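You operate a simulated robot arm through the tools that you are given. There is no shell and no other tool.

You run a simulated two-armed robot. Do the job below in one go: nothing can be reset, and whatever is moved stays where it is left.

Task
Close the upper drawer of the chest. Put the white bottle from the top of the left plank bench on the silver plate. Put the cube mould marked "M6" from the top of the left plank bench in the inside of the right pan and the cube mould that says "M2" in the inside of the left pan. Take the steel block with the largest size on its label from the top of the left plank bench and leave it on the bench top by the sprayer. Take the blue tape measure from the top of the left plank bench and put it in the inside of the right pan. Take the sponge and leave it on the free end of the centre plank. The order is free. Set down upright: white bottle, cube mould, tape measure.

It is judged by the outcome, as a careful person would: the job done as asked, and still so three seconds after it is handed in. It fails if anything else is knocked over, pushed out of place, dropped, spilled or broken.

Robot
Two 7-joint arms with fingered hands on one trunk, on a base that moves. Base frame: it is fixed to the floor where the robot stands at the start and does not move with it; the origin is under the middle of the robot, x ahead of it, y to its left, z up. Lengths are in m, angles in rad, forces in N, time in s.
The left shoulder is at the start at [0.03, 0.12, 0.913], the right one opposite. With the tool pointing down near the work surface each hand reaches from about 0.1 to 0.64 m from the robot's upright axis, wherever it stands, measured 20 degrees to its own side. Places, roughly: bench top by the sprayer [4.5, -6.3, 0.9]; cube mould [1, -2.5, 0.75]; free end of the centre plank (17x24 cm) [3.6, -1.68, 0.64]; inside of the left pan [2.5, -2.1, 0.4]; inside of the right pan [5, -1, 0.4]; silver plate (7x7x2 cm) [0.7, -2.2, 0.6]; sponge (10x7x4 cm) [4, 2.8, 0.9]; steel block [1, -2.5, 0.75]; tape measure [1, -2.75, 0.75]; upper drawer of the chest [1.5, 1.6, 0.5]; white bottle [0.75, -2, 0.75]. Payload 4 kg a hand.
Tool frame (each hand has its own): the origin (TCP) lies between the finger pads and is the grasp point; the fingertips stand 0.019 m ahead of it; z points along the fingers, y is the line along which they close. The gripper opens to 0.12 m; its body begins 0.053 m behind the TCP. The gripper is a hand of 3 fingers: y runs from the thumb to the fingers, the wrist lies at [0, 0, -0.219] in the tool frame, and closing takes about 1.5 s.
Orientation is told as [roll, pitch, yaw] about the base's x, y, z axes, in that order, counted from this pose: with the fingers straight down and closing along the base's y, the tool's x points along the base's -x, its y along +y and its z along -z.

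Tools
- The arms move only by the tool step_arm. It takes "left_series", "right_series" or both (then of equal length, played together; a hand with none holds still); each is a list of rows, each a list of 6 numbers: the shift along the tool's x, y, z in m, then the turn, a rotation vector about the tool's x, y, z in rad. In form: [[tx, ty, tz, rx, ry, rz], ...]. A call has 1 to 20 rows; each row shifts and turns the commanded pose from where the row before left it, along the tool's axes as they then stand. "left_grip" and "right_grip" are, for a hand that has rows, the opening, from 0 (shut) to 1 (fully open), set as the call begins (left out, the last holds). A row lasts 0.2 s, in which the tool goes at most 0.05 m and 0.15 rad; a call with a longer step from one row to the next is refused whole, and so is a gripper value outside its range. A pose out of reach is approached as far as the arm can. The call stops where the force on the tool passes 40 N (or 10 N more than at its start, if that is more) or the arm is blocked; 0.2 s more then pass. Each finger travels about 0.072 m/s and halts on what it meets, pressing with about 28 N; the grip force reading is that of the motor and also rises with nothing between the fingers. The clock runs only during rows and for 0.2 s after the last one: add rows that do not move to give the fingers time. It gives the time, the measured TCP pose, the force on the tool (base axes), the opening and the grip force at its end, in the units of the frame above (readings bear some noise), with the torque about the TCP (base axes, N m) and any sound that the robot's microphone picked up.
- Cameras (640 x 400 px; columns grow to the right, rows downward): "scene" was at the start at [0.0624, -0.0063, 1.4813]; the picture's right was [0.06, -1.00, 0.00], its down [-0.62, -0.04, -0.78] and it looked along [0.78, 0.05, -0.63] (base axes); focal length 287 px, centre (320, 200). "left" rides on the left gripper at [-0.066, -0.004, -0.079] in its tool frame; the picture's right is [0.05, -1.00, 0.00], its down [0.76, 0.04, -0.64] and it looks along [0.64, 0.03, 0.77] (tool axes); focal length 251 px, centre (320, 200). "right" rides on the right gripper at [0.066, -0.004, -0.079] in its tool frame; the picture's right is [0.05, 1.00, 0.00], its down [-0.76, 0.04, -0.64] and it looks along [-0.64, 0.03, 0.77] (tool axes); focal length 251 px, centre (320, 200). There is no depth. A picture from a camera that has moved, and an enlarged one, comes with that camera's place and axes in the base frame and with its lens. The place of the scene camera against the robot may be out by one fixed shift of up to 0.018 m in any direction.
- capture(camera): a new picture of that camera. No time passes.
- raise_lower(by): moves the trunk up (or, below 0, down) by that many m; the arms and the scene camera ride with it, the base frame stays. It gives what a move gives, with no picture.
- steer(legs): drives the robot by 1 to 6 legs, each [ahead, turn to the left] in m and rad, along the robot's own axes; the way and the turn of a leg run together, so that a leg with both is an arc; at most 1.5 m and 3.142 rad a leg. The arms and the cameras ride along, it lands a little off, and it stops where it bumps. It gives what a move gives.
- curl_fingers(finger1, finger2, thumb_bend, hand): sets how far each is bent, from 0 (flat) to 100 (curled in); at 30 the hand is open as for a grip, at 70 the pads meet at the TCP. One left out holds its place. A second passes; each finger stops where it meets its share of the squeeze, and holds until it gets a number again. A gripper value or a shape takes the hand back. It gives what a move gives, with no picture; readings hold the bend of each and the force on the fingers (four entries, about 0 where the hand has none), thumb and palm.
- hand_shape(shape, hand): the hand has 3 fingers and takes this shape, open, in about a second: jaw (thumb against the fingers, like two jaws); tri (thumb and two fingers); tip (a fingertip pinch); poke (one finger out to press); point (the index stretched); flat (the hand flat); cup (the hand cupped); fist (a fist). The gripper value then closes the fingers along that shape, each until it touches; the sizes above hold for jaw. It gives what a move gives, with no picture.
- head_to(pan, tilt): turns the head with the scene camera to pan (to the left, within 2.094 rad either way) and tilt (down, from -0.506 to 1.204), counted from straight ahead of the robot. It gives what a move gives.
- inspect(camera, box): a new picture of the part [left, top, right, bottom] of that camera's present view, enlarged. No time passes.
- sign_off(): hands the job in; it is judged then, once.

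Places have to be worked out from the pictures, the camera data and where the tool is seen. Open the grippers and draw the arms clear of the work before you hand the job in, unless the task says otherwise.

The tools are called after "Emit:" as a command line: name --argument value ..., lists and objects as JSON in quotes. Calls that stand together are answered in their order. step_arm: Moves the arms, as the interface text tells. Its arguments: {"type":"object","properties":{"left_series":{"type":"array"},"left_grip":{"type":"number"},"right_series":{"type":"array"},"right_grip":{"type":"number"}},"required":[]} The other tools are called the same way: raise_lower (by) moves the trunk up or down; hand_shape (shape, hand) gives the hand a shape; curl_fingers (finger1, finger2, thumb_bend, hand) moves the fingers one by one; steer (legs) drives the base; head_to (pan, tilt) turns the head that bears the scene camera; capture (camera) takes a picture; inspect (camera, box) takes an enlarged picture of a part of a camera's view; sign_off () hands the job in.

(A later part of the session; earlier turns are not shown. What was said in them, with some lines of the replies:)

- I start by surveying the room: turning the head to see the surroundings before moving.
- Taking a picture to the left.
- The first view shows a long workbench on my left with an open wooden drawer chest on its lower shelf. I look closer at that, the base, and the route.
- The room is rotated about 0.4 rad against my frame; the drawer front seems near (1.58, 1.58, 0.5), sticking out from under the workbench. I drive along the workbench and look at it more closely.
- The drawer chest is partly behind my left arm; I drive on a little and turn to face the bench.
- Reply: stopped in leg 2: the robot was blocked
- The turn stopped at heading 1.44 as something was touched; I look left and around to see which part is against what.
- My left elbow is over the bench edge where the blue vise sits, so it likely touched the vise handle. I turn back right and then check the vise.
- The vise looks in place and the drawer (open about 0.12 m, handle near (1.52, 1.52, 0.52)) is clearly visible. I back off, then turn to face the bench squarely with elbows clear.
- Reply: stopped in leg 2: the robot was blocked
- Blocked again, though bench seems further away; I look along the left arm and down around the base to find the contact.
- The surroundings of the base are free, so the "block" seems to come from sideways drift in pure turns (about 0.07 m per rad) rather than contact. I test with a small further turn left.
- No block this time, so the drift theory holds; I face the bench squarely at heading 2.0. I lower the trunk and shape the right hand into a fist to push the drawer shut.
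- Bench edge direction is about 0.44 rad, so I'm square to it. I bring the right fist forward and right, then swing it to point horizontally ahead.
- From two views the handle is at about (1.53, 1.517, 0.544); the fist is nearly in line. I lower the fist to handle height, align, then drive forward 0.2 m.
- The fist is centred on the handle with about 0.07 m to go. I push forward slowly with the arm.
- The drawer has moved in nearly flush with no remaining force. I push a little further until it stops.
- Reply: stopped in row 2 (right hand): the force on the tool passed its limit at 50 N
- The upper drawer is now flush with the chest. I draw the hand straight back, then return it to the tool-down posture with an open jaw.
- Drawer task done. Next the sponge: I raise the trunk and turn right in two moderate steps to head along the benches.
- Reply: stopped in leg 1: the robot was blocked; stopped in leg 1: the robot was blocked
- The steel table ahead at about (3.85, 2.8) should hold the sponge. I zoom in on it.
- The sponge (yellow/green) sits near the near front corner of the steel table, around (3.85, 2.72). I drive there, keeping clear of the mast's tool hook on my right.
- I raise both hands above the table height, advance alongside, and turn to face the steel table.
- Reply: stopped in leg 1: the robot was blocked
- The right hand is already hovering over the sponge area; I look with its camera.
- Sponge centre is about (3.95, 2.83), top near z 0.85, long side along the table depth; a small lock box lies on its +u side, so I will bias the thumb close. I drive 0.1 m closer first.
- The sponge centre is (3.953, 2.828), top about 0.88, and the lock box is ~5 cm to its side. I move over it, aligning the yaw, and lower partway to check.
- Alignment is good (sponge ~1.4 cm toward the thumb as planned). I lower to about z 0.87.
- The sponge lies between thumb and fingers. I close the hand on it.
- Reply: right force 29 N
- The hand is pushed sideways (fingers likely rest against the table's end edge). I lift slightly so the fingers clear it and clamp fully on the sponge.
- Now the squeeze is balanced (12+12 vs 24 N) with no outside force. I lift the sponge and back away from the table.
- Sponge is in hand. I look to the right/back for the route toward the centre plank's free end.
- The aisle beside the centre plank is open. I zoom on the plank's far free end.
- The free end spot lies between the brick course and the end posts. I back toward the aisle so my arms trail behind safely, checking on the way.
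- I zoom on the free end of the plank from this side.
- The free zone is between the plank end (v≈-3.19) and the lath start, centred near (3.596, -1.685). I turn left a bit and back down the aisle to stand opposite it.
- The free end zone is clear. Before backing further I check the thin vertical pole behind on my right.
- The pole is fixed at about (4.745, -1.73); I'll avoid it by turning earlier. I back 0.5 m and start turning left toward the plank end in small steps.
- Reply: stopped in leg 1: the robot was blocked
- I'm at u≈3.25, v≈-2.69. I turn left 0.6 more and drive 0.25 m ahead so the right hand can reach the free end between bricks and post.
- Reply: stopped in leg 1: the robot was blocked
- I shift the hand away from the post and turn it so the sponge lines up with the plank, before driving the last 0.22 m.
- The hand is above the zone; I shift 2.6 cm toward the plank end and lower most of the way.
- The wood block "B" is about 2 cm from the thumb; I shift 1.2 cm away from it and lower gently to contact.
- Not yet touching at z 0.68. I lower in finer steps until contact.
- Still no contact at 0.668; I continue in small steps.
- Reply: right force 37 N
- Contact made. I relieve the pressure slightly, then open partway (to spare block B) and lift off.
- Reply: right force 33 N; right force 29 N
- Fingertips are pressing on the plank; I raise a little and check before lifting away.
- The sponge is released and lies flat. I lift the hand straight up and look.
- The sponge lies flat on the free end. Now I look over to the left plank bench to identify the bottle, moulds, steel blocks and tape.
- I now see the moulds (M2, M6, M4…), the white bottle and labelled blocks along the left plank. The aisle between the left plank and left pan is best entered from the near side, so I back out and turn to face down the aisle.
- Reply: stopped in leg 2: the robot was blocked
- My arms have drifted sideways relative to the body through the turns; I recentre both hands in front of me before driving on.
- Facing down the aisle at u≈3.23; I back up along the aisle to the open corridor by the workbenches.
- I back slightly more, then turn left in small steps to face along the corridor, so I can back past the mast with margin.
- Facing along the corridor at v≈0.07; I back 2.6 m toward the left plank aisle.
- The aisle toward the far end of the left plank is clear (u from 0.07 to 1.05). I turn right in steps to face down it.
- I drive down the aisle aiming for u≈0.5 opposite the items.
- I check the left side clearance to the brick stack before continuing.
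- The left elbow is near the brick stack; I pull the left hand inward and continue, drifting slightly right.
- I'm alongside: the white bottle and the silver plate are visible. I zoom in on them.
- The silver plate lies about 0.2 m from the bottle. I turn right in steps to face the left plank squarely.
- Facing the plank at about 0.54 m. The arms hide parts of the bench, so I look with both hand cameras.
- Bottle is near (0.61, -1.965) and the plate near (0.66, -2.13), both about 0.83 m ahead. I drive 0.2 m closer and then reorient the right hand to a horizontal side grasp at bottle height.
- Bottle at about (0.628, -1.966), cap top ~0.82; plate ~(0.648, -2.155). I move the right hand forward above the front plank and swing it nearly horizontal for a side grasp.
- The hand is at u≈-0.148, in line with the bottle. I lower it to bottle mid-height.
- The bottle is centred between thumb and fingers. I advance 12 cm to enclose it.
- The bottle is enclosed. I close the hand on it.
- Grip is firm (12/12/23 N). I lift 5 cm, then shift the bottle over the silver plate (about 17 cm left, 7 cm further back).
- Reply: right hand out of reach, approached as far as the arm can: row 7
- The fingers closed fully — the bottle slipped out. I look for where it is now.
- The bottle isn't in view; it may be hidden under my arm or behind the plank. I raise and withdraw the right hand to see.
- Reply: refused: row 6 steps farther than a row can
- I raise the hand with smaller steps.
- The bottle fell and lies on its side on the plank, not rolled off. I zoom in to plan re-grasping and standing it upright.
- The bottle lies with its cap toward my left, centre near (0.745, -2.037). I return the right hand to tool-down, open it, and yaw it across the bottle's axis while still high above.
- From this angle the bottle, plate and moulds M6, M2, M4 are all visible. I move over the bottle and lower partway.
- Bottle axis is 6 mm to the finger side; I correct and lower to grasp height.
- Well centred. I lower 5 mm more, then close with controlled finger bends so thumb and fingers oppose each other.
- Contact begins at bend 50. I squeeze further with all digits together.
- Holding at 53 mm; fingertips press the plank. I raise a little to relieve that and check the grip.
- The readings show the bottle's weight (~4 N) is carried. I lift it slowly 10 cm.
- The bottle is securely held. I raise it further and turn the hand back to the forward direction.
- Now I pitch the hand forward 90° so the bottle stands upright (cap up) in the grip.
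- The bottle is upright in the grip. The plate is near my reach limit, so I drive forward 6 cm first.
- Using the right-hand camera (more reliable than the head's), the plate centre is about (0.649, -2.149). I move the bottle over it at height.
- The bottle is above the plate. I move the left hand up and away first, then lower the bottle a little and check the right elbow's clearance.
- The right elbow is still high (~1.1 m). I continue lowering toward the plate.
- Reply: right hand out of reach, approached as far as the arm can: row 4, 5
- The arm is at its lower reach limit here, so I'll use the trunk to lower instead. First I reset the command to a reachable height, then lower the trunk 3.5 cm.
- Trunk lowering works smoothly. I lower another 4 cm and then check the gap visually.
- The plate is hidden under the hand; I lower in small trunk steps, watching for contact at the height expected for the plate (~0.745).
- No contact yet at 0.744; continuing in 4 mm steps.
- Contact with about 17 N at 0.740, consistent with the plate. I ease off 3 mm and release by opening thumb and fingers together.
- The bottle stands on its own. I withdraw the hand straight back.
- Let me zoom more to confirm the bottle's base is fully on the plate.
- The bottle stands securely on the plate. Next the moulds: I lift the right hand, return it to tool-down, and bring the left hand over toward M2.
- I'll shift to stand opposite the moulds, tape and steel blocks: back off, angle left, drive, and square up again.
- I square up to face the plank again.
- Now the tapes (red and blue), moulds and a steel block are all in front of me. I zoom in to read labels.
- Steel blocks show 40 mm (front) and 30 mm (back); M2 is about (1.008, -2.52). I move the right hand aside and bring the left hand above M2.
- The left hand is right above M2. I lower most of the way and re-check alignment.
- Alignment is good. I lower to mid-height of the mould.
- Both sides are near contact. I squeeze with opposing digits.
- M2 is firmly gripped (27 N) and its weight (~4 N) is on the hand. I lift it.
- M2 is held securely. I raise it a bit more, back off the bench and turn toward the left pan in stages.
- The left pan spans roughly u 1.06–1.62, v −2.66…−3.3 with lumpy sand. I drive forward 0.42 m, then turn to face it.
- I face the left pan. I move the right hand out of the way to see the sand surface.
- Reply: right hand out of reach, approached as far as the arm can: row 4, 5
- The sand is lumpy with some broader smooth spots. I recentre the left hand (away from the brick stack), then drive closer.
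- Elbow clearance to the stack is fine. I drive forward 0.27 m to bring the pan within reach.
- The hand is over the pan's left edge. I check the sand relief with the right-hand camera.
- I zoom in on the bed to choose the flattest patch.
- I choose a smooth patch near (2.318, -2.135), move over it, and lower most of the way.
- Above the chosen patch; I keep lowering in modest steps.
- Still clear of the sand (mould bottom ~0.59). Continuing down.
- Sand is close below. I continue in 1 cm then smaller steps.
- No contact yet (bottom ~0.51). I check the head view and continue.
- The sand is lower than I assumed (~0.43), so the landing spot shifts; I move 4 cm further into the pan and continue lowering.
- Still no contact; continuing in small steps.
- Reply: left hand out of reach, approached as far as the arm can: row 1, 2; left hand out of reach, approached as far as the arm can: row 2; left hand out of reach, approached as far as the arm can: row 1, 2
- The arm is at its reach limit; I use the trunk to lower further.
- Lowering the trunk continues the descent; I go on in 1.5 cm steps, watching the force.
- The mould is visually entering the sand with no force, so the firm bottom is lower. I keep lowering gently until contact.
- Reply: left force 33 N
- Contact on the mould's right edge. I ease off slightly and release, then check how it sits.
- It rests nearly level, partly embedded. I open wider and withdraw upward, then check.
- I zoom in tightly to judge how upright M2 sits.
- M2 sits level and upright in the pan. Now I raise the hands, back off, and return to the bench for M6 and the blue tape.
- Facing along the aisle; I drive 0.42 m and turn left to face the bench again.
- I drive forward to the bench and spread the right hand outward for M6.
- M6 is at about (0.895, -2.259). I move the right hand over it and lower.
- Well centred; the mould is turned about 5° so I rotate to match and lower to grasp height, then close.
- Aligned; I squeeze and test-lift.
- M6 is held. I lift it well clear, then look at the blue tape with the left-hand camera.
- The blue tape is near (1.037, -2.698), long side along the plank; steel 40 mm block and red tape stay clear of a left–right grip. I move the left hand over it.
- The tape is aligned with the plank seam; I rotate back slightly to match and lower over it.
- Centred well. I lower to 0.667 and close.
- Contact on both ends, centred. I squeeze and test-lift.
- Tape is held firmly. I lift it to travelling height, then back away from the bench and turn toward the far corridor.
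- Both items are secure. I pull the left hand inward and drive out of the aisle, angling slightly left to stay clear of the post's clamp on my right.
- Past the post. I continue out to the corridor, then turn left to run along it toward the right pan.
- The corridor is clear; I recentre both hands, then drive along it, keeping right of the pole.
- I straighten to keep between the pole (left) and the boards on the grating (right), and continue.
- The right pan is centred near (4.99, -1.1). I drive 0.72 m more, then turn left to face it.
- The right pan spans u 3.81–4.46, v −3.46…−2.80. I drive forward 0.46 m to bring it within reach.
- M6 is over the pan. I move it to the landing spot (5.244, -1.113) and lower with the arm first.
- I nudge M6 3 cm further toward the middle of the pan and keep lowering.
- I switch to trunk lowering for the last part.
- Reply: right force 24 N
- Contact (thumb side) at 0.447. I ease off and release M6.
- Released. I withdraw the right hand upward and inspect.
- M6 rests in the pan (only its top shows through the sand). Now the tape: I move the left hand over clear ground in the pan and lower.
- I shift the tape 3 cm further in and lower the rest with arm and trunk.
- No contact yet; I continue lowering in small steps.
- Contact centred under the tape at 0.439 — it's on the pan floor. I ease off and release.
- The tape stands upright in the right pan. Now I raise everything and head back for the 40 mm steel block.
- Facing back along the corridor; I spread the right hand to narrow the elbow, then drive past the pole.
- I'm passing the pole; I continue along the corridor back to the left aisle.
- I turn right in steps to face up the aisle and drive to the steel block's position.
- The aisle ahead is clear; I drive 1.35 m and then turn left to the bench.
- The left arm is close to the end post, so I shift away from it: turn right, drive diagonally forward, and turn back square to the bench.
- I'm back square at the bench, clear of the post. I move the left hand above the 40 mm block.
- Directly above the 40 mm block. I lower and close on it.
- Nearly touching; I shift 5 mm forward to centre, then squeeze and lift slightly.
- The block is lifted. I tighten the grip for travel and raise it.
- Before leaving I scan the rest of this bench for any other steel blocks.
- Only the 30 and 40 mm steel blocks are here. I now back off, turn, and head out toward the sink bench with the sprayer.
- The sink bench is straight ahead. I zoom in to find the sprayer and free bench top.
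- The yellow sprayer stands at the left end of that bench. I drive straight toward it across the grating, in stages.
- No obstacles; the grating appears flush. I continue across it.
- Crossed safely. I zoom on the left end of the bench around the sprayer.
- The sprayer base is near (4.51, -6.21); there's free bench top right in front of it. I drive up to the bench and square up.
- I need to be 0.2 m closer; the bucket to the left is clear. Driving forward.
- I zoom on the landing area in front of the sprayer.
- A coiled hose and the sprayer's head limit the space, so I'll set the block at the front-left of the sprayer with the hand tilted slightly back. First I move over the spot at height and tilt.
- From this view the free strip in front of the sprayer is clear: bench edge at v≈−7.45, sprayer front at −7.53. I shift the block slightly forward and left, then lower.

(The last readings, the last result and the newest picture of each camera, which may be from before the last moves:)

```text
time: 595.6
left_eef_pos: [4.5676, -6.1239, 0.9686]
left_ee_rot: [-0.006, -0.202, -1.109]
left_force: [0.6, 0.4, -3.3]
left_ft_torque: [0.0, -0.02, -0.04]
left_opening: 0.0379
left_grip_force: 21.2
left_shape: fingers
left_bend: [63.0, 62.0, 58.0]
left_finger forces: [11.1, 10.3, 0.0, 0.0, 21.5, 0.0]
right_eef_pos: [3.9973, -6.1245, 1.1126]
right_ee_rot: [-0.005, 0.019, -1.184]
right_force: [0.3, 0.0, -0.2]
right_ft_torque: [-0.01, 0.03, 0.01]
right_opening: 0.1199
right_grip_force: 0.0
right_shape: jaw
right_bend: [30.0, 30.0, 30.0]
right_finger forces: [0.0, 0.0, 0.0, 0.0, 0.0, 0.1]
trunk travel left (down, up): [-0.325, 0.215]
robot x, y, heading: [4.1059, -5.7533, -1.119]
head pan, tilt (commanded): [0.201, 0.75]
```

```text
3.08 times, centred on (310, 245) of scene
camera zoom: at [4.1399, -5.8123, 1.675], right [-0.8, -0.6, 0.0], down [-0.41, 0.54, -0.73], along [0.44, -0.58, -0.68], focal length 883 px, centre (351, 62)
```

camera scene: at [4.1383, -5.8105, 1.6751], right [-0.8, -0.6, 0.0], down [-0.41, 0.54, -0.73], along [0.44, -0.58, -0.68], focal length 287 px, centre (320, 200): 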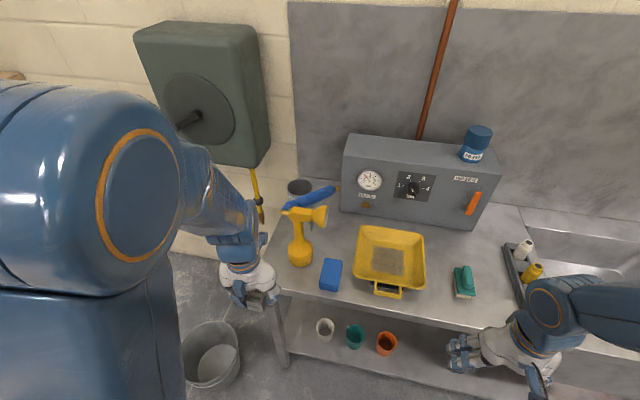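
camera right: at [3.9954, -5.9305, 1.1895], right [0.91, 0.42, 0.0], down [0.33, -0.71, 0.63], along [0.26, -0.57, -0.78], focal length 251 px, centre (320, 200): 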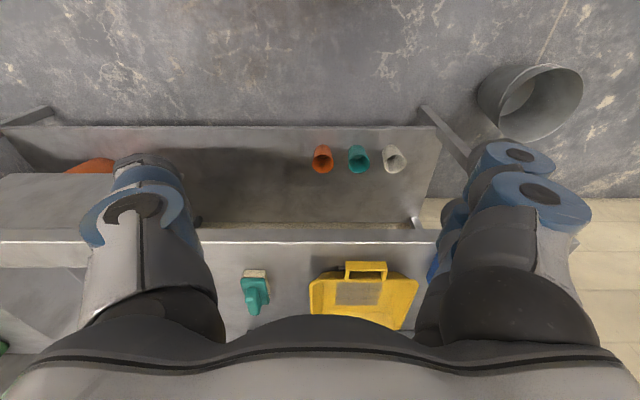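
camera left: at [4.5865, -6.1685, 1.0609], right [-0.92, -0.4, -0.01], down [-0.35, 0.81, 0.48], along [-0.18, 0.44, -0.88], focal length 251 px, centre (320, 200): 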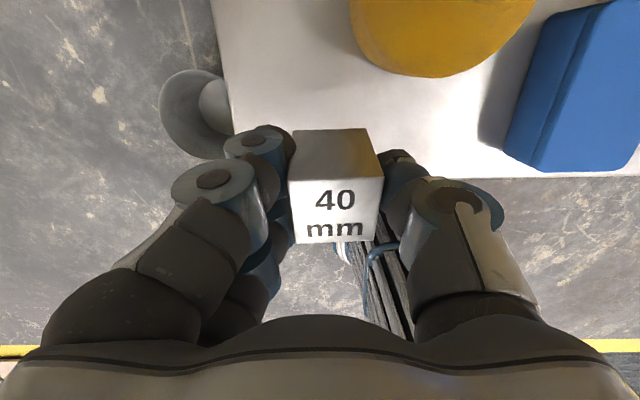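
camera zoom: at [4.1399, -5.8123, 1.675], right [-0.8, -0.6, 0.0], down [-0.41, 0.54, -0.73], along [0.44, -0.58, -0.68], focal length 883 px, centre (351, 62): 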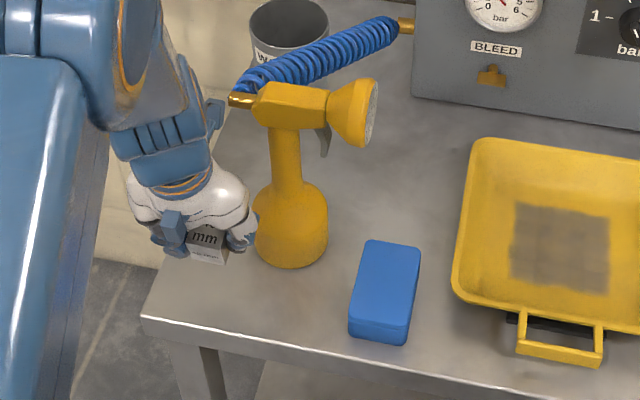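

Clearances look fine. I lower the last few centimetres gently.

Emit:
step_arm --left_series '[[0.0031, 0, 0.0147, 0, 0, 0], [0.0025, 0, 0.0117, 0, 0, 0], [0.0017, 0, 0.0078, 0, 0, 0], [0, 0, 0, 0, 0, 0]]'

Emit:
step_arm --left_series '[[0.001, 0, 0.0049, 0, 0, 0], [0, 0, 0, 0, 0, 0]]'

Emit:
capture --camera "left"

```text
time: 596.6
left_eef_pos: [4.5657, -6.1236, 0.9332]
left_ee_rot: [-0.006, -0.202, -1.109]
left_force: [-0.3, 0.0, -4.0]
left_ft_torque: [0.03, 0.0, -0.01]
left_opening: 0.0382
left_grip_force: 21.1
left_shape: fingers
left_bend: [63.0, 62.0, 58.0]
left_finger forces: [11.2, 10.4, 0.1, 0.0, 21.5, 0.0]
right_eef_pos: [3.9973, -6.1249, 1.1127]
right_ee_rot: [-0.004, 0.022, -1.184]
right_force: [-0.1, -0.7, 0.4]
right_ft_torque: [-0.02, 0.0, 0.0]
right_opening: 0.1198
right_grip_force: 0.1
right_shape: jaw
right_bend: [30.0, 30.0, 30.0]
right_finger forces: [0.0, 0.0, 0.0, 0.1, 0.0, 0.0]
trunk travel left (down, up): [-0.325, 0.215]
robot x, y, heading: [4.1059, -5.7529, -1.122]
head pan, tilt (commanded): [0.201, 0.75]
```

```text
time: 597.2
left_eef_pos: [4.5656, -6.1242, 0.9289]
left_ee_rot: [-0.005, -0.202, -1.111]
left_force: [0.3, -0.2, -3.5]
left_ft_torque: [0.02, -0.02, 0.01]
left_opening: 0.038
left_grip_force: 20.9
left_shape: fingers
left_bend: [63.0, 62.0, 58.0]
left_finger forces: [11.2, 10.4, 0.0, 0.0, 21.4, 0.1]
right_eef_pos: [3.9982, -6.123, 1.112]
right_ee_rot: [-0.005, 0.02, -1.184]
right_force: [-0.2, 0.7, 0.2]
right_ft_torque: [-0.02, 0.01, 0.02]
right_opening: 0.12
right_grip_force: 0.1
right_shape: jaw
right_bend: [30.0, 30.0, 30.0]
right_finger forces: [0.0, 0.0, 0.0, 0.1, 0.0, 0.1]
trunk travel left (down, up): [-0.325, 0.215]
robot x, y, heading: [4.1054, -5.7551, -1.124]
head pan, tilt (commanded): [0.201, 0.75]
```

```text
taken
camera left: at [4.5846, -6.1686, 1.02], right [-0.92, -0.4, -0.01], down [-0.35, 0.81, 0.48], along [-0.18, 0.44, -0.88], focal length 251 px, centre (320, 200)
```

left: 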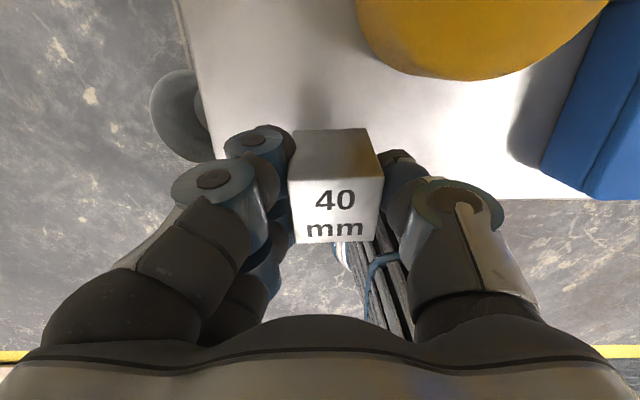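

I shift 1.2 cm further onto the bench and continue down to contact.

Emit:
step_arm --left_series '[[-0.0117, 0, 0.0025, 0, 0, 0], [0.001, 0, 0.0049, 0, 0, 0], [0, 0, 0, 0, 0, 0]]'

Emit:
step_arm --left_series '[[0.0008, 0, 0.0039, 0, 0, 0], [0, 0, 0, 0, 0, 0]]'

Emit:
step_arm --left_series '[[0.0008, 0, 0.0039, 0, 0, 0], [0, 0, 0, 0, 0, 0]]'

```text
time: 598.0
left_eef_pos: [4.5676, -6.135, 0.9234]
left_ee_rot: [-0.005, -0.201, -1.11]
left_force: [0.0, 0.5, -3.5]
left_ft_torque: [0.0, -0.02, -0.02]
left_opening: 0.038
left_grip_force: 20.9
left_shape: fingers
left_bend: [63.0, 62.0, 58.0]
left_finger forces: [11.1, 10.3, 0.0, 0.1, 21.4, 0.0]
right_eef_pos: [3.9973, -6.1239, 1.1106]
right_ee_rot: [-0.004, 0.021, -1.183]
right_force: [0.1, -0.4, 0.9]
right_ft_torque: [0.0, -0.03, 0.03]
right_opening: 0.1199
right_grip_force: 0.1
right_shape: jaw
right_bend: [30.0, 30.0, 30.0]
right_finger forces: [0.1, 0.0, 0.0, 0.0, 0.0, 0.0]
trunk travel left (down, up): [-0.325, 0.215]
robot x, y, heading: [4.1019, -5.7551, -1.125]
head pan, tilt (commanded): [0.201, 0.75]
```

```text
time: 598.6
left_eef_pos: [4.5692, -6.1351, 0.9191]
left_ee_rot: [-0.004, -0.199, -1.11]
left_force: [-0.5, 0.3, -3.3]
left_ft_torque: [-0.01, 0.0, -0.01]
left_opening: 0.0384
left_grip_force: 21.8
left_shape: fingers
left_bend: [63.0, 62.0, 58.0]
left_finger forces: [11.1, 10.3, 0.1, 0.1, 21.4, 0.0]
right_eef_pos: [3.999, -6.1236, 1.1125]
right_ee_rot: [-0.004, 0.02, -1.183]
right_force: [-1.4, -0.4, -0.5]
right_ft_torque: [0.03, 0.0, -0.02]
right_opening: 0.1198
right_grip_force: 0.0
right_shape: jaw
right_bend: [30.0, 30.0, 30.0]
right_finger forces: [0.1, 0.0, 0.1, 0.0, 0.0, 0.0]
trunk travel left (down, up): [-0.325, 0.215]
robot x, y, heading: [4.105, -5.7535, -1.121]
head pan, tilt (commanded): [0.201, 0.75]
```

```text
time: 599.2
left_eef_pos: [4.5699, -6.1344, 0.9159]
left_ee_rot: [-0.005, -0.203, -1.111]
left_force: [-0.5, 1.0, -3.2]
left_ft_torque: [0.02, -0.04, 0.0]
left_opening: 0.0381
left_grip_force: 21.8
left_shape: fingers
left_bend: [63.0, 62.0, 58.0]
left_finger forces: [11.1, 10.3, 0.0, 0.0, 21.6, 0.0]
right_eef_pos: [3.9979, -6.1231, 1.1116]
right_ee_rot: [-0.003, 0.019, -1.182]
right_force: [-0.3, -0.2, 0.0]
right_ft_torque: [-0.02, -0.01, 0.0]
right_opening: 0.1201
right_grip_force: 0.0
right_shape: jaw
right_bend: [30.0, 30.0, 30.0]
right_finger forces: [0.0, 0.0, 0.0, 0.0, 0.0, 0.1]
trunk travel left (down, up): [-0.325, 0.215]
robot x, y, heading: [4.0991, -5.7542, -1.122]
head pan, tilt (commanded): [0.201, 0.75]
```

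Still free at 0.916; continuing down in 4 mm steps.

Emit:
step_arm --left_series '[[0.0008, 0, 0.0039, 0, 0, 0], [0.0008, 0, 0.0039, 0, 0, 0], [0, 0, 0, 0, 0, 0]]'

Emit:
step_arm --left_series '[[0.0008, 0, 0.0039, 0, 0, 0], [0.0008, 0, 0.0039, 0, 0, 0], [0, 0, 0, 0, 0, 0]]'

Emit:
capture --camera "left"

Emit:
inspect --camera "scene" --box '[230, 180, 390, 310]'

```text
time: 600.0
left_eef_pos: [4.5686, -6.1358, 0.9075]
left_ee_rot: [-0.007, -0.2, -1.11]
left_force: [0.4, 0.1, -4.5]
left_ft_torque: [0.0, -0.06, -0.02]
left_opening: 0.0383
left_grip_force: 21.5
left_shape: fingers
left_bend: [63.0, 62.0, 58.0]
left_finger forces: [11.1, 10.3, 0.0, 0.1, 21.5, 0.1]
right_eef_pos: [3.9987, -6.1249, 1.1118]
right_ee_rot: [-0.005, 0.02, -1.185]
right_force: [-0.4, -0.8, 0.1]
right_ft_torque: [0.0, -0.02, 0.0]
right_opening: 0.1201
right_grip_force: 0.1
right_shape: jaw
right_bend: [30.0, 30.0, 30.0]
right_finger forces: [0.0, 0.0, 0.0, 0.1, 0.0, 0.0]
trunk travel left (down, up): [-0.325, 0.215]
robot x, y, heading: [4.1027, -5.7539, -1.124]
head pan, tilt (commanded): [0.201, 0.75]
```

```text
time: 600.8
left_eef_pos: [4.5702, -6.1346, 0.8996]
left_ee_rot: [-0.006, -0.203, -1.109]
left_force: [-0.3, 0.0, -3.2]
left_ft_torque: [0.03, -0.02, 0.01]
left_opening: 0.0382
left_grip_force: 21.1
left_shape: fingers
left_bend: [63.0, 62.0, 58.0]
left_finger forces: [11.1, 10.3, 0.0, 0.1, 21.5, 0.0]
right_eef_pos: [3.9977, -6.1244, 1.112]
right_ee_rot: [-0.005, 0.02, -1.183]
right_force: [0.2, -0.8, -0.1]
right_ft_torque: [-0.01, 0.02, -0.03]
right_opening: 0.1199
right_grip_force: 0.1
right_shape: jaw
right_bend: [30.0, 30.0, 30.0]
right_finger forces: [0.0, 0.0, 0.0, 0.0, 0.0, 0.0]
trunk travel left (down, up): [-0.325, 0.215]
robot x, y, heading: [4.1033, -5.7502, -1.123]
head pan, tilt (commanded): [0.201, 0.75]
```

```text
taken
camera left: at [4.5895, -6.1795, 0.9916], right [-0.92, -0.4, -0.01], down [-0.35, 0.81, 0.48], along [-0.18, 0.44, -0.88], focal length 251 px, centre (320, 200)
```

left: 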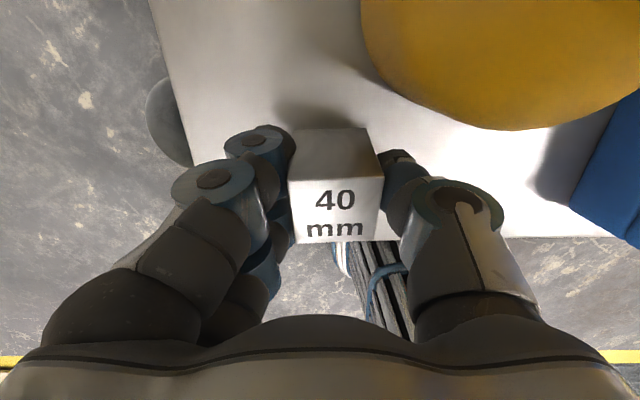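

```text
3.08 times, centred on (310, 245) of scene
camera zoom: at [4.1402, -5.8127, 1.675], right [-0.8, -0.6, 0.0], down [-0.41, 0.54, -0.73], along [0.44, -0.58, -0.68], focal length 883 px, centre (351, 62)
```

zoom: 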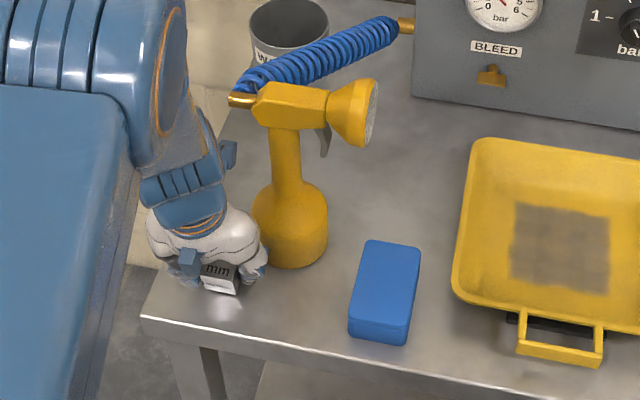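

The bench is a bit lower than estimated, so I back off 1.8 cm from the sprayer to keep clearance for releasing, then lower to contact.

Emit:
step_arm --left_series '[[0.0176, 0.005, -0.0038, 0, 0, 0], [0.0008, 0, 0.0039, 0, 0, 0], [0.0008, 0, 0.0039, 0, 0, 0], [0, 0, 0, 0, 0, 0]]'

Emit:
step_arm --left_series '[[0.0008, 0, 0.0039, 0, 0, 0], [0.0006, 0, 0.0029, 0, 0, 0], [0, 0, 0, 0, 0, 0]]'

Emit:
capture --camera "left"

```text
time: 601.8
left_eef_pos: [4.566, -6.118, 0.8939]
left_ee_rot: [-0.005, -0.206, -1.11]
left_force: [3.2, 1.2, 18.6]
left_ft_torque: [0.18, 0.26, -0.04]
left_opening: 0.0381
left_grip_force: 26.6
left_shape: fingers
left_bend: [63.0, 62.0, 59.0]
left_finger forces: [11.4, 16.5, 0.0, 0.1, 24.6, 0.0]
right_eef_pos: [3.9968, -6.122, 1.1133]
right_ee_rot: [-0.003, 0.018, -1.185]
right_force: [0.4, 0.0, 0.3]
right_ft_torque: [0.0, 0.0, 0.01]
right_opening: 0.1201
right_grip_force: 0.1
right_shape: jaw
right_bend: [30.0, 30.0, 30.0]
right_finger forces: [0.1, 0.0, 0.0, 0.0, 0.0, 0.0]
trunk travel left (down, up): [-0.325, 0.215]
robot x, y, heading: [4.1025, -5.7485, -1.119]
head pan, tilt (commanded): [0.201, 0.75]
```

```text
time: 602.5
left_eef_pos: [4.568, -6.1194, 0.8906]
left_ee_rot: [-0.003, -0.211, -1.108]
left_force: [-1.0, 4.9, 23.0]
left_ft_torque: [0.43, 0.12, -0.06]
left_opening: 0.0381
left_grip_force: 28.8
left_shape: fingers
left_bend: [63.0, 63.0, 60.0]
left_finger forces: [10.7, 22.1, 0.0, 0.0, 24.8, 0.1]
right_eef_pos: [3.9957, -6.1235, 1.113]
right_ee_rot: [-0.005, 0.016, -1.185]
right_force: [0.5, 0.2, 1.2]
right_ft_torque: [-0.01, 0.0, 0.01]
right_opening: 0.1198
right_grip_force: 0.0
right_shape: jaw
right_bend: [30.0, 30.0, 30.0]
right_finger forces: [0.1, 0.0, 0.0, 0.0, 0.1, 0.0]
trunk travel left (down, up): [-0.325, 0.215]
robot x, y, heading: [4.1004, -5.7506, -1.118]
head pan, tilt (commanded): [0.201, 0.75]
stopped in row 3 (left hand): the force on the tool passed its limit at 42 N (the readings are from after the stop); the commanded pose is now the measured one
```

```text
taken
camera left: at [4.5868, -6.1624, 0.9823], right [-0.92, -0.4, -0.01], down [-0.35, 0.81, 0.47], along [-0.18, 0.43, -0.88], focal length 251 px, centre (320, 200)
```

left: 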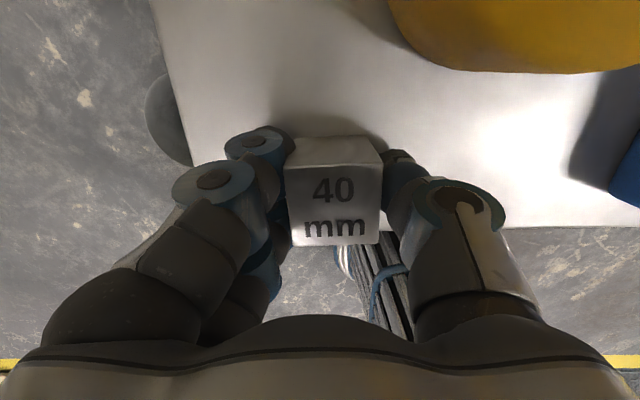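

Contact with the bench (top ≈0.855). I ease off and release the block.

Emit:
step_arm --left_series '[[-0.0006, 0, -0.0029, 0, 0, 0], [0, 0, 0, 0, 0, 0]]'

Emit:
curl_fingers --hand "left" --finger1 56 --finger2 56 --thumb_bend 53

Emit:
capture --camera "left"

```text
time: 603.1
left_eef_pos: [4.5675, -6.1183, 0.8909]
left_ee_rot: [-0.001, -0.209, -1.11]
left_force: [0.6, 0.1, 6.5]
left_ft_torque: [0.09, 0.18, 0.03]
left_opening: 0.0385
left_grip_force: 24.2
left_shape: fingers
left_bend: [63.0, 63.0, 60.0]
left_finger forces: [10.5, 13.3, 0.0, 0.0, 23.8, 0.0]
right_eef_pos: [3.9965, -6.1224, 1.1137]
right_ee_rot: [-0.007, 0.019, -1.184]
right_force: [0.3, 0.5, -0.2]
right_ft_torque: [-0.01, 0.01, 0.0]
right_opening: 0.1201
right_grip_force: 0.2
right_shape: jaw
right_bend: [30.0, 30.0, 30.0]
right_finger forces: [0.1, 0.0, 0.1, 0.0, 0.0, 0.0]
trunk travel left (down, up): [-0.325, 0.215]
robot x, y, heading: [4.1024, -5.7534, -1.122]
head pan, tilt (commanded): [0.201, 0.75]
```

```text
time: 604.1
left_eef_pos: [4.566, -6.1177, 0.8909]
left_ee_rot: [-0.003, -0.209, -1.108]
left_force: [-1.4, -1.5, 6.0]
left_ft_torque: [0.13, -0.08, 0.03]
left_opening: 0.0539
left_grip_force: 3.0
left_shape: fingers
left_bend: [56.0, 58.0, 53.0]
left_finger forces: [0.0, 5.7, 0.1, 0.0, 0.0, 0.2]
right_eef_pos: [3.9972, -6.1233, 1.1129]
right_ee_rot: [-0.004, 0.019, -1.183]
right_force: [-0.2, 0.2, -0.3]
right_ft_torque: [0.02, -0.01, 0.02]
right_opening: 0.12
right_grip_force: 0.1
right_shape: jaw
right_bend: [30.0, 30.0, 30.0]
right_finger forces: [0.0, 0.0, 0.0, 0.1, 0.1, 0.1]
trunk travel left (down, up): [-0.325, 0.215]
robot x, y, heading: [4.0991, -5.7518, -1.12]
head pan, tilt (commanded): [0.201, 0.75]
```

```text
taken
camera left: at [4.5867, -6.1621, 0.9827], right [-0.92, -0.4, -0.01], down [-0.35, 0.81, 0.47], along [-0.18, 0.43, -0.88], focal length 251 px, centre (320, 200)
```

left: 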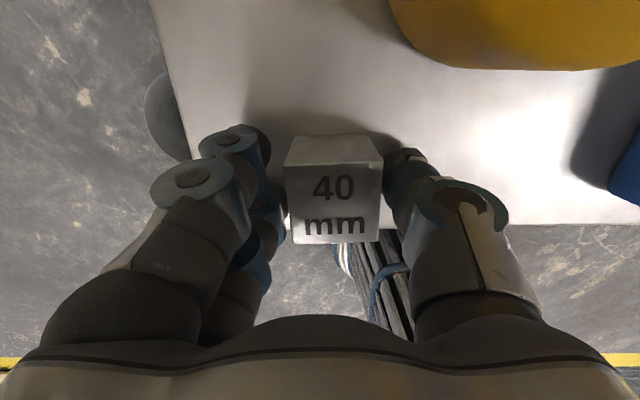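

The block is free; I open a little more and lift the hand slowly.

Emit:
step_arm --left_series '[[-0.0008, 0, -0.0039, 0, 0, 0], [-0.0008, 0, -0.0039, 0, 0, 0], [0, 0, 0, 0, 0, 0]]'

Emit:
curl_fingers --hand "left" --finger1 50 --finger2 50 --thumb_bend 50

Emit:
capture --camera "left"

Emit:
inspect --camera "scene" --box '[230, 180, 390, 310]'

```text
time: 605.0
left_eef_pos: [4.5685, -6.1173, 0.8979]
left_ee_rot: [-0.003, -0.207, -1.108]
left_force: [-0.4, 0.1, 0.4]
left_ft_torque: [-0.02, 0.0, 0.01]
left_opening: 0.0538
left_grip_force: 0.2
left_shape: fingers
left_bend: [56.0, 56.0, 53.0]
left_finger forces: [0.0, 0.0, 0.0, 0.0, 0.0, 0.1]
right_eef_pos: [3.9972, -6.1241, 1.1135]
right_ee_rot: [-0.005, 0.019, -1.184]
right_force: [-0.4, 0.7, -1.2]
right_ft_torque: [0.01, -0.01, 0.0]
right_opening: 0.1199
right_grip_force: 0.0
right_shape: jaw
right_bend: [30.0, 30.0, 30.0]
right_finger forces: [0.0, 0.0, 0.0, 0.0, 0.0, 0.1]
trunk travel left (down, up): [-0.325, 0.215]
robot x, y, heading: [4.1042, -5.7526, -1.124]
head pan, tilt (commanded): [0.201, 0.75]
```

```text
time: 606.0
left_eef_pos: [4.5685, -6.1176, 0.8988]
left_ee_rot: [-0.003, -0.208, -1.109]
left_force: [1.5, -0.1, -0.2]
left_ft_torque: [-0.04, -0.01, 0.02]
left_opening: 0.0679
left_grip_force: 0.0
left_shape: fingers
left_bend: [50.0, 50.0, 50.0]
left_finger forces: [0.1, 0.0, 0.0, 0.0, 0.0, 0.0]
right_eef_pos: [3.9972, -6.123, 1.1131]
right_ee_rot: [-0.004, 0.019, -1.184]
right_force: [-0.6, -0.1, 0.4]
right_ft_torque: [0.02, -0.02, -0.02]
right_opening: 0.1201
right_grip_force: 0.1
right_shape: jaw
right_bend: [30.0, 30.0, 30.0]
right_finger forces: [0.0, 0.0, 0.0, 0.0, 0.0, 0.1]
trunk travel left (down, up): [-0.325, 0.215]
robot x, y, heading: [4.1021, -5.7502, -1.122]
head pan, tilt (commanded): [0.201, 0.75]
```

```text
taken
camera left: at [4.5874, -6.1622, 0.9908], right [-0.92, -0.4, -0.01], down [-0.35, 0.81, 0.47], along [-0.18, 0.44, -0.88], focal length 251 px, centre (320, 200)
```

left: 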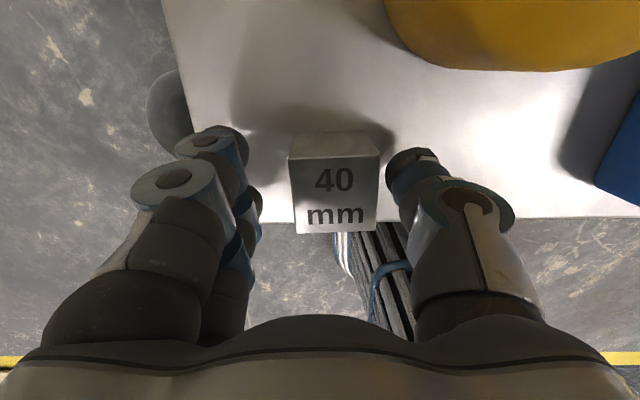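

```text
3.08 times, centred on (310, 245) of scene
camera zoom: at [4.1399, -5.8124, 1.675], right [-0.8, -0.6, 0.0], down [-0.41, 0.54, -0.73], along [0.44, -0.58, -0.68], focal length 883 px, centre (351, 62)
```

zoom: 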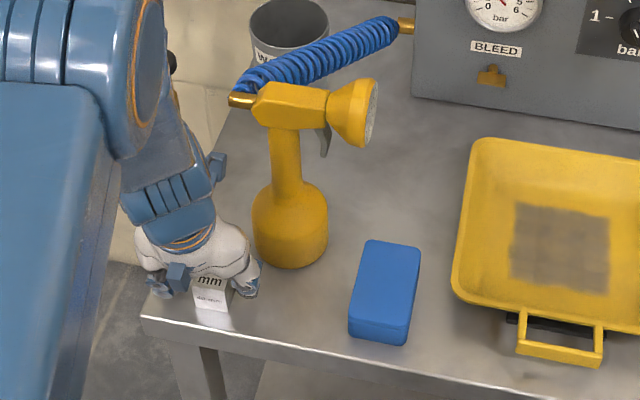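

The block rests flat on the bench by the sprayer. I raise the hand straight up and away.

Emit:
step_arm --left_series '[[-0.004, 0, -0.0196, 0, 0, 0], [-0.0083, 0, -0.0391, 0, 0, 0], [-0.0083, 0, -0.0391, 0, 0, 0], [-0.0083, 0, -0.0391, 0, 0, 0], [-0.0083, 0, -0.0391, 0, 0, 0], [0.04, 0, -0.01, 0, 0, 0], [0.04, 0, -0.01, 0, 0, 0], [0.04, 0, -0.01, 0, 0, 0], [0, 0, 0, 0, 0.105, 0], [0, 0, 0, 0, 0.105, 0]]'

Emit:
capture --camera "scene"

Emit:
inspect --camera "scene" --box '[230, 180, 390, 310]'

```text
time: 608.1
left_eef_pos: [4.5121, -6.0077, 1.0836]
left_ee_rot: [-0.003, 0.003, -1.111]
left_force: [-1.1, 0.2, 0.2]
left_ft_torque: [0.0, -0.01, 0.01]
left_opening: 0.0683
left_grip_force: 0.1
left_shape: fingers
left_bend: [50.0, 50.0, 50.0]
left_finger forces: [0.0, 0.0, 0.0, 0.0, 0.0, 0.0]
right_eef_pos: [3.9973, -6.1245, 1.1129]
right_ee_rot: [-0.005, 0.019, -1.182]
right_force: [-1.3, -0.4, 0.3]
right_ft_torque: [0.02, 0.03, 0.0]
right_opening: 0.12
right_grip_force: 0.1
right_shape: jaw
right_bend: [30.0, 30.0, 30.0]
right_finger forces: [0.0, 0.0, 0.1, 0.0, 0.1, 0.0]
trunk travel left (down, up): [-0.325, 0.215]
robot x, y, heading: [4.1017, -5.7533, -1.118]
head pan, tilt (commanded): [0.201, 0.75]
```

```text
taken
camera scene: at [4.14, -5.8123, 1.675], right [-0.8, -0.6, 0.0], down [-0.41, 0.54, -0.73], along [0.44, -0.58, -0.68], focal length 287 px, centre (320, 200)
```

scene: 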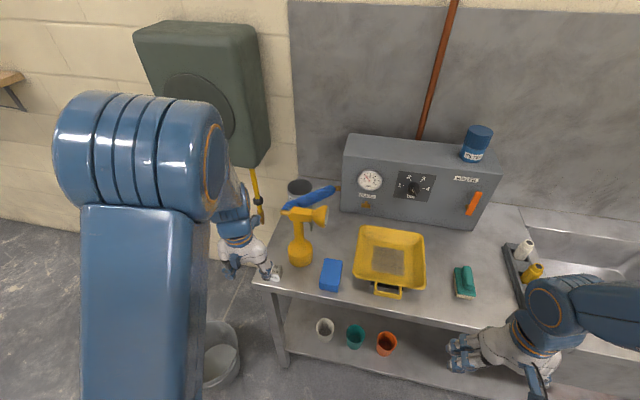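

```text
3.08 times, centred on (310, 245) of scene
camera zoom: at [4.14, -5.8123, 1.675], right [-0.8, -0.6, 0.0], down [-0.41, 0.54, -0.73], along [0.44, -0.58, -0.68], focal length 883 px, centre (351, 62)
```

zoom: 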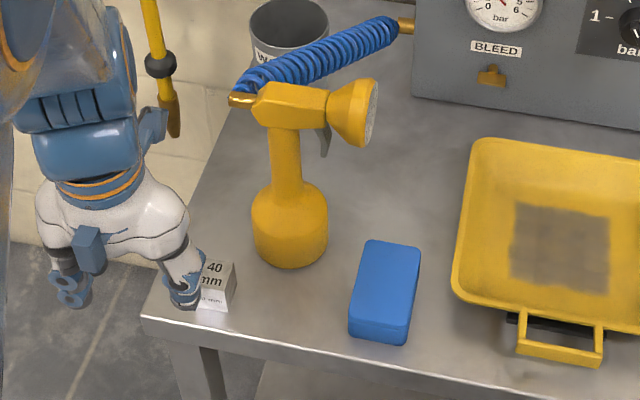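

The 40 mm block stands on the bench top by the sprayer. I open both hands, back away from the bench and take a last look before handing in.

Emit:
steer --legs '[[-0.45, 0]]'

Emit:
step_arm --left_series '[[0, 0, 0, 0, 0, 0], [0, 0, 0, 0, 0, 0], [0, 0, 0, 0, 0, 0]]' --right_series '[[0, 0, 0, 0, 0, 0], [0, 0, 0, 0, 0, 0], [0, 0, 0, 0, 0, 0]]' --left_grip 1.0 --right_grip 1.0

Emit:
inspect --camera "scene" --box '[200, 80, 440, 260]'

```text
time: 610.9
left_eef_pos: [4.315, -5.6006, 1.0839]
left_ee_rot: [-0.005, 0.001, -1.113]
left_force: [-0.4, 0.8, 0.4]
left_ft_torque: [0.0, 0.0, -0.01]
left_opening: 0.068
left_grip_force: 0.0
left_shape: fingers
left_bend: [50.0, 50.0, 50.0]
left_finger forces: [0.1, 0.0, 0.1, 0.0, 0.0, 0.0]
right_eef_pos: [3.801, -5.7157, 1.1113]
right_ee_rot: [-0.004, 0.019, -1.186]
right_force: [-0.7, -1.0, -0.3]
right_ft_torque: [-0.02, 0.01, 0.01]
right_opening: 0.1201
right_grip_force: 0.1
right_shape: jaw
right_bend: [30.0, 30.0, 30.0]
right_finger forces: [0.0, 0.1, 0.0, 0.0, 0.1, 0.1]
trunk travel left (down, up): [-0.325, 0.215]
robot x, y, heading: [3.9063, -5.3477, -1.125]
head pan, tilt (commanded): [0.201, 0.75]
```

```text
time: 611.7
left_eef_pos: [4.3164, -5.6019, 1.0827]
left_ee_rot: [-0.004, 0.001, -1.113]
left_force: [-0.2, 0.7, 0.0]
left_ft_torque: [0.0, -0.04, 0.01]
left_opening: 0.1199
left_grip_force: 0.1
left_shape: jaw
left_bend: [30.0, 30.0, 30.0]
left_finger forces: [0.0, 0.0, 0.0, 0.0, 0.0, 0.1]
right_eef_pos: [3.8012, -5.7177, 1.1124]
right_ee_rot: [-0.005, 0.019, -1.185]
right_force: [-0.2, -0.2, 0.0]
right_ft_torque: [0.0, -0.02, 0.03]
right_opening: 0.1202
right_grip_force: 0.0
right_shape: jaw
right_bend: [30.0, 30.0, 30.0]
right_finger forces: [0.1, 0.0, 0.0, 0.0, 0.0, 0.0]
trunk travel left (down, up): [-0.325, 0.215]
robot x, y, heading: [3.9049, -5.3459, -1.123]
head pan, tilt (commanded): [0.201, 0.75]
```

```text
2.22 times, centred on (320, 170) of scene
camera zoom: at [3.9447, -5.4061, 1.675], right [-0.8, -0.6, 0.0], down [-0.41, 0.55, -0.73], along [0.44, -0.58, -0.68], focal length 638 px, centre (320, 267)
```

zoom: 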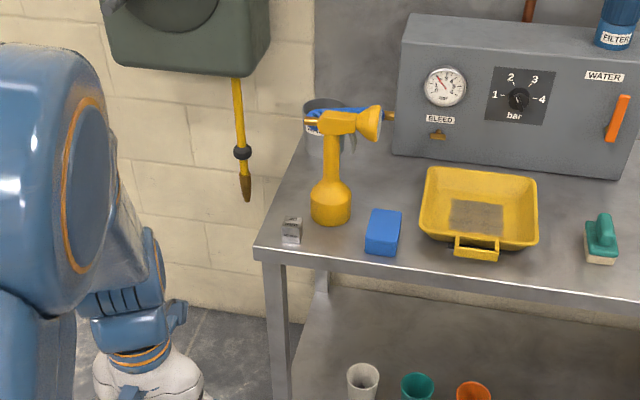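

The steel block stands on the bench top beside the sprayer, nothing around it has moved, both hands are open and clear, and all other items were seen in place. I hand the job in.

Emit:
sign_off

```text
The job is handed in.
```

I've handed the job in with all seven moves made. I don't have the verdict yet. Three things to know first:

- **Bottle dropped once:** the white bottle slipped out of the hand and fell about 5 cm onto the plank. It landed on its side on the bench. I picked it up again and stood it upright.
- **Bottle off-centre:** it stands on the silver plate but sits about 1 cm to one side. Its edge may hang over the plate by a millimetre or two. It was still upright when I last saw it.
- **M6 mostly hidden:** the mould sank through the surface of the right pan's sand when I set it down. It went down level onto the pan floor, but I could not see enough of it to confirm it is upright.

Where everything ended up:

| Item | Where it is now | Last seen |
|---|---|---|
| Upper drawer of the chest | closed | flush with the chest front |
| White bottle | on the silver plate | upright, slightly off-centre |
| Cube mould M2 | in the left pan | sunk in the sand to its rim, level |
| Cube mould M6 | in the right pan | almost fully covered by sand |
| Blue tape measure | in the right pan | upright |
| Steel block | on the bench by the sprayer | flat, 2–3 cm from the front edge |
| Sponge | on the free end of the centre plank | flat |

I took the steel block marked 40 mm. The only other steel block I saw on that bench was 30 mm.

Early on, the base stopped mid-turn near the workbench and I suspected my elbow had touched the blue vise. The vise looked in place afterwards, and later turns stopped the same way in open space, so I think it was wheel drift. I did not go back to check the vise again.
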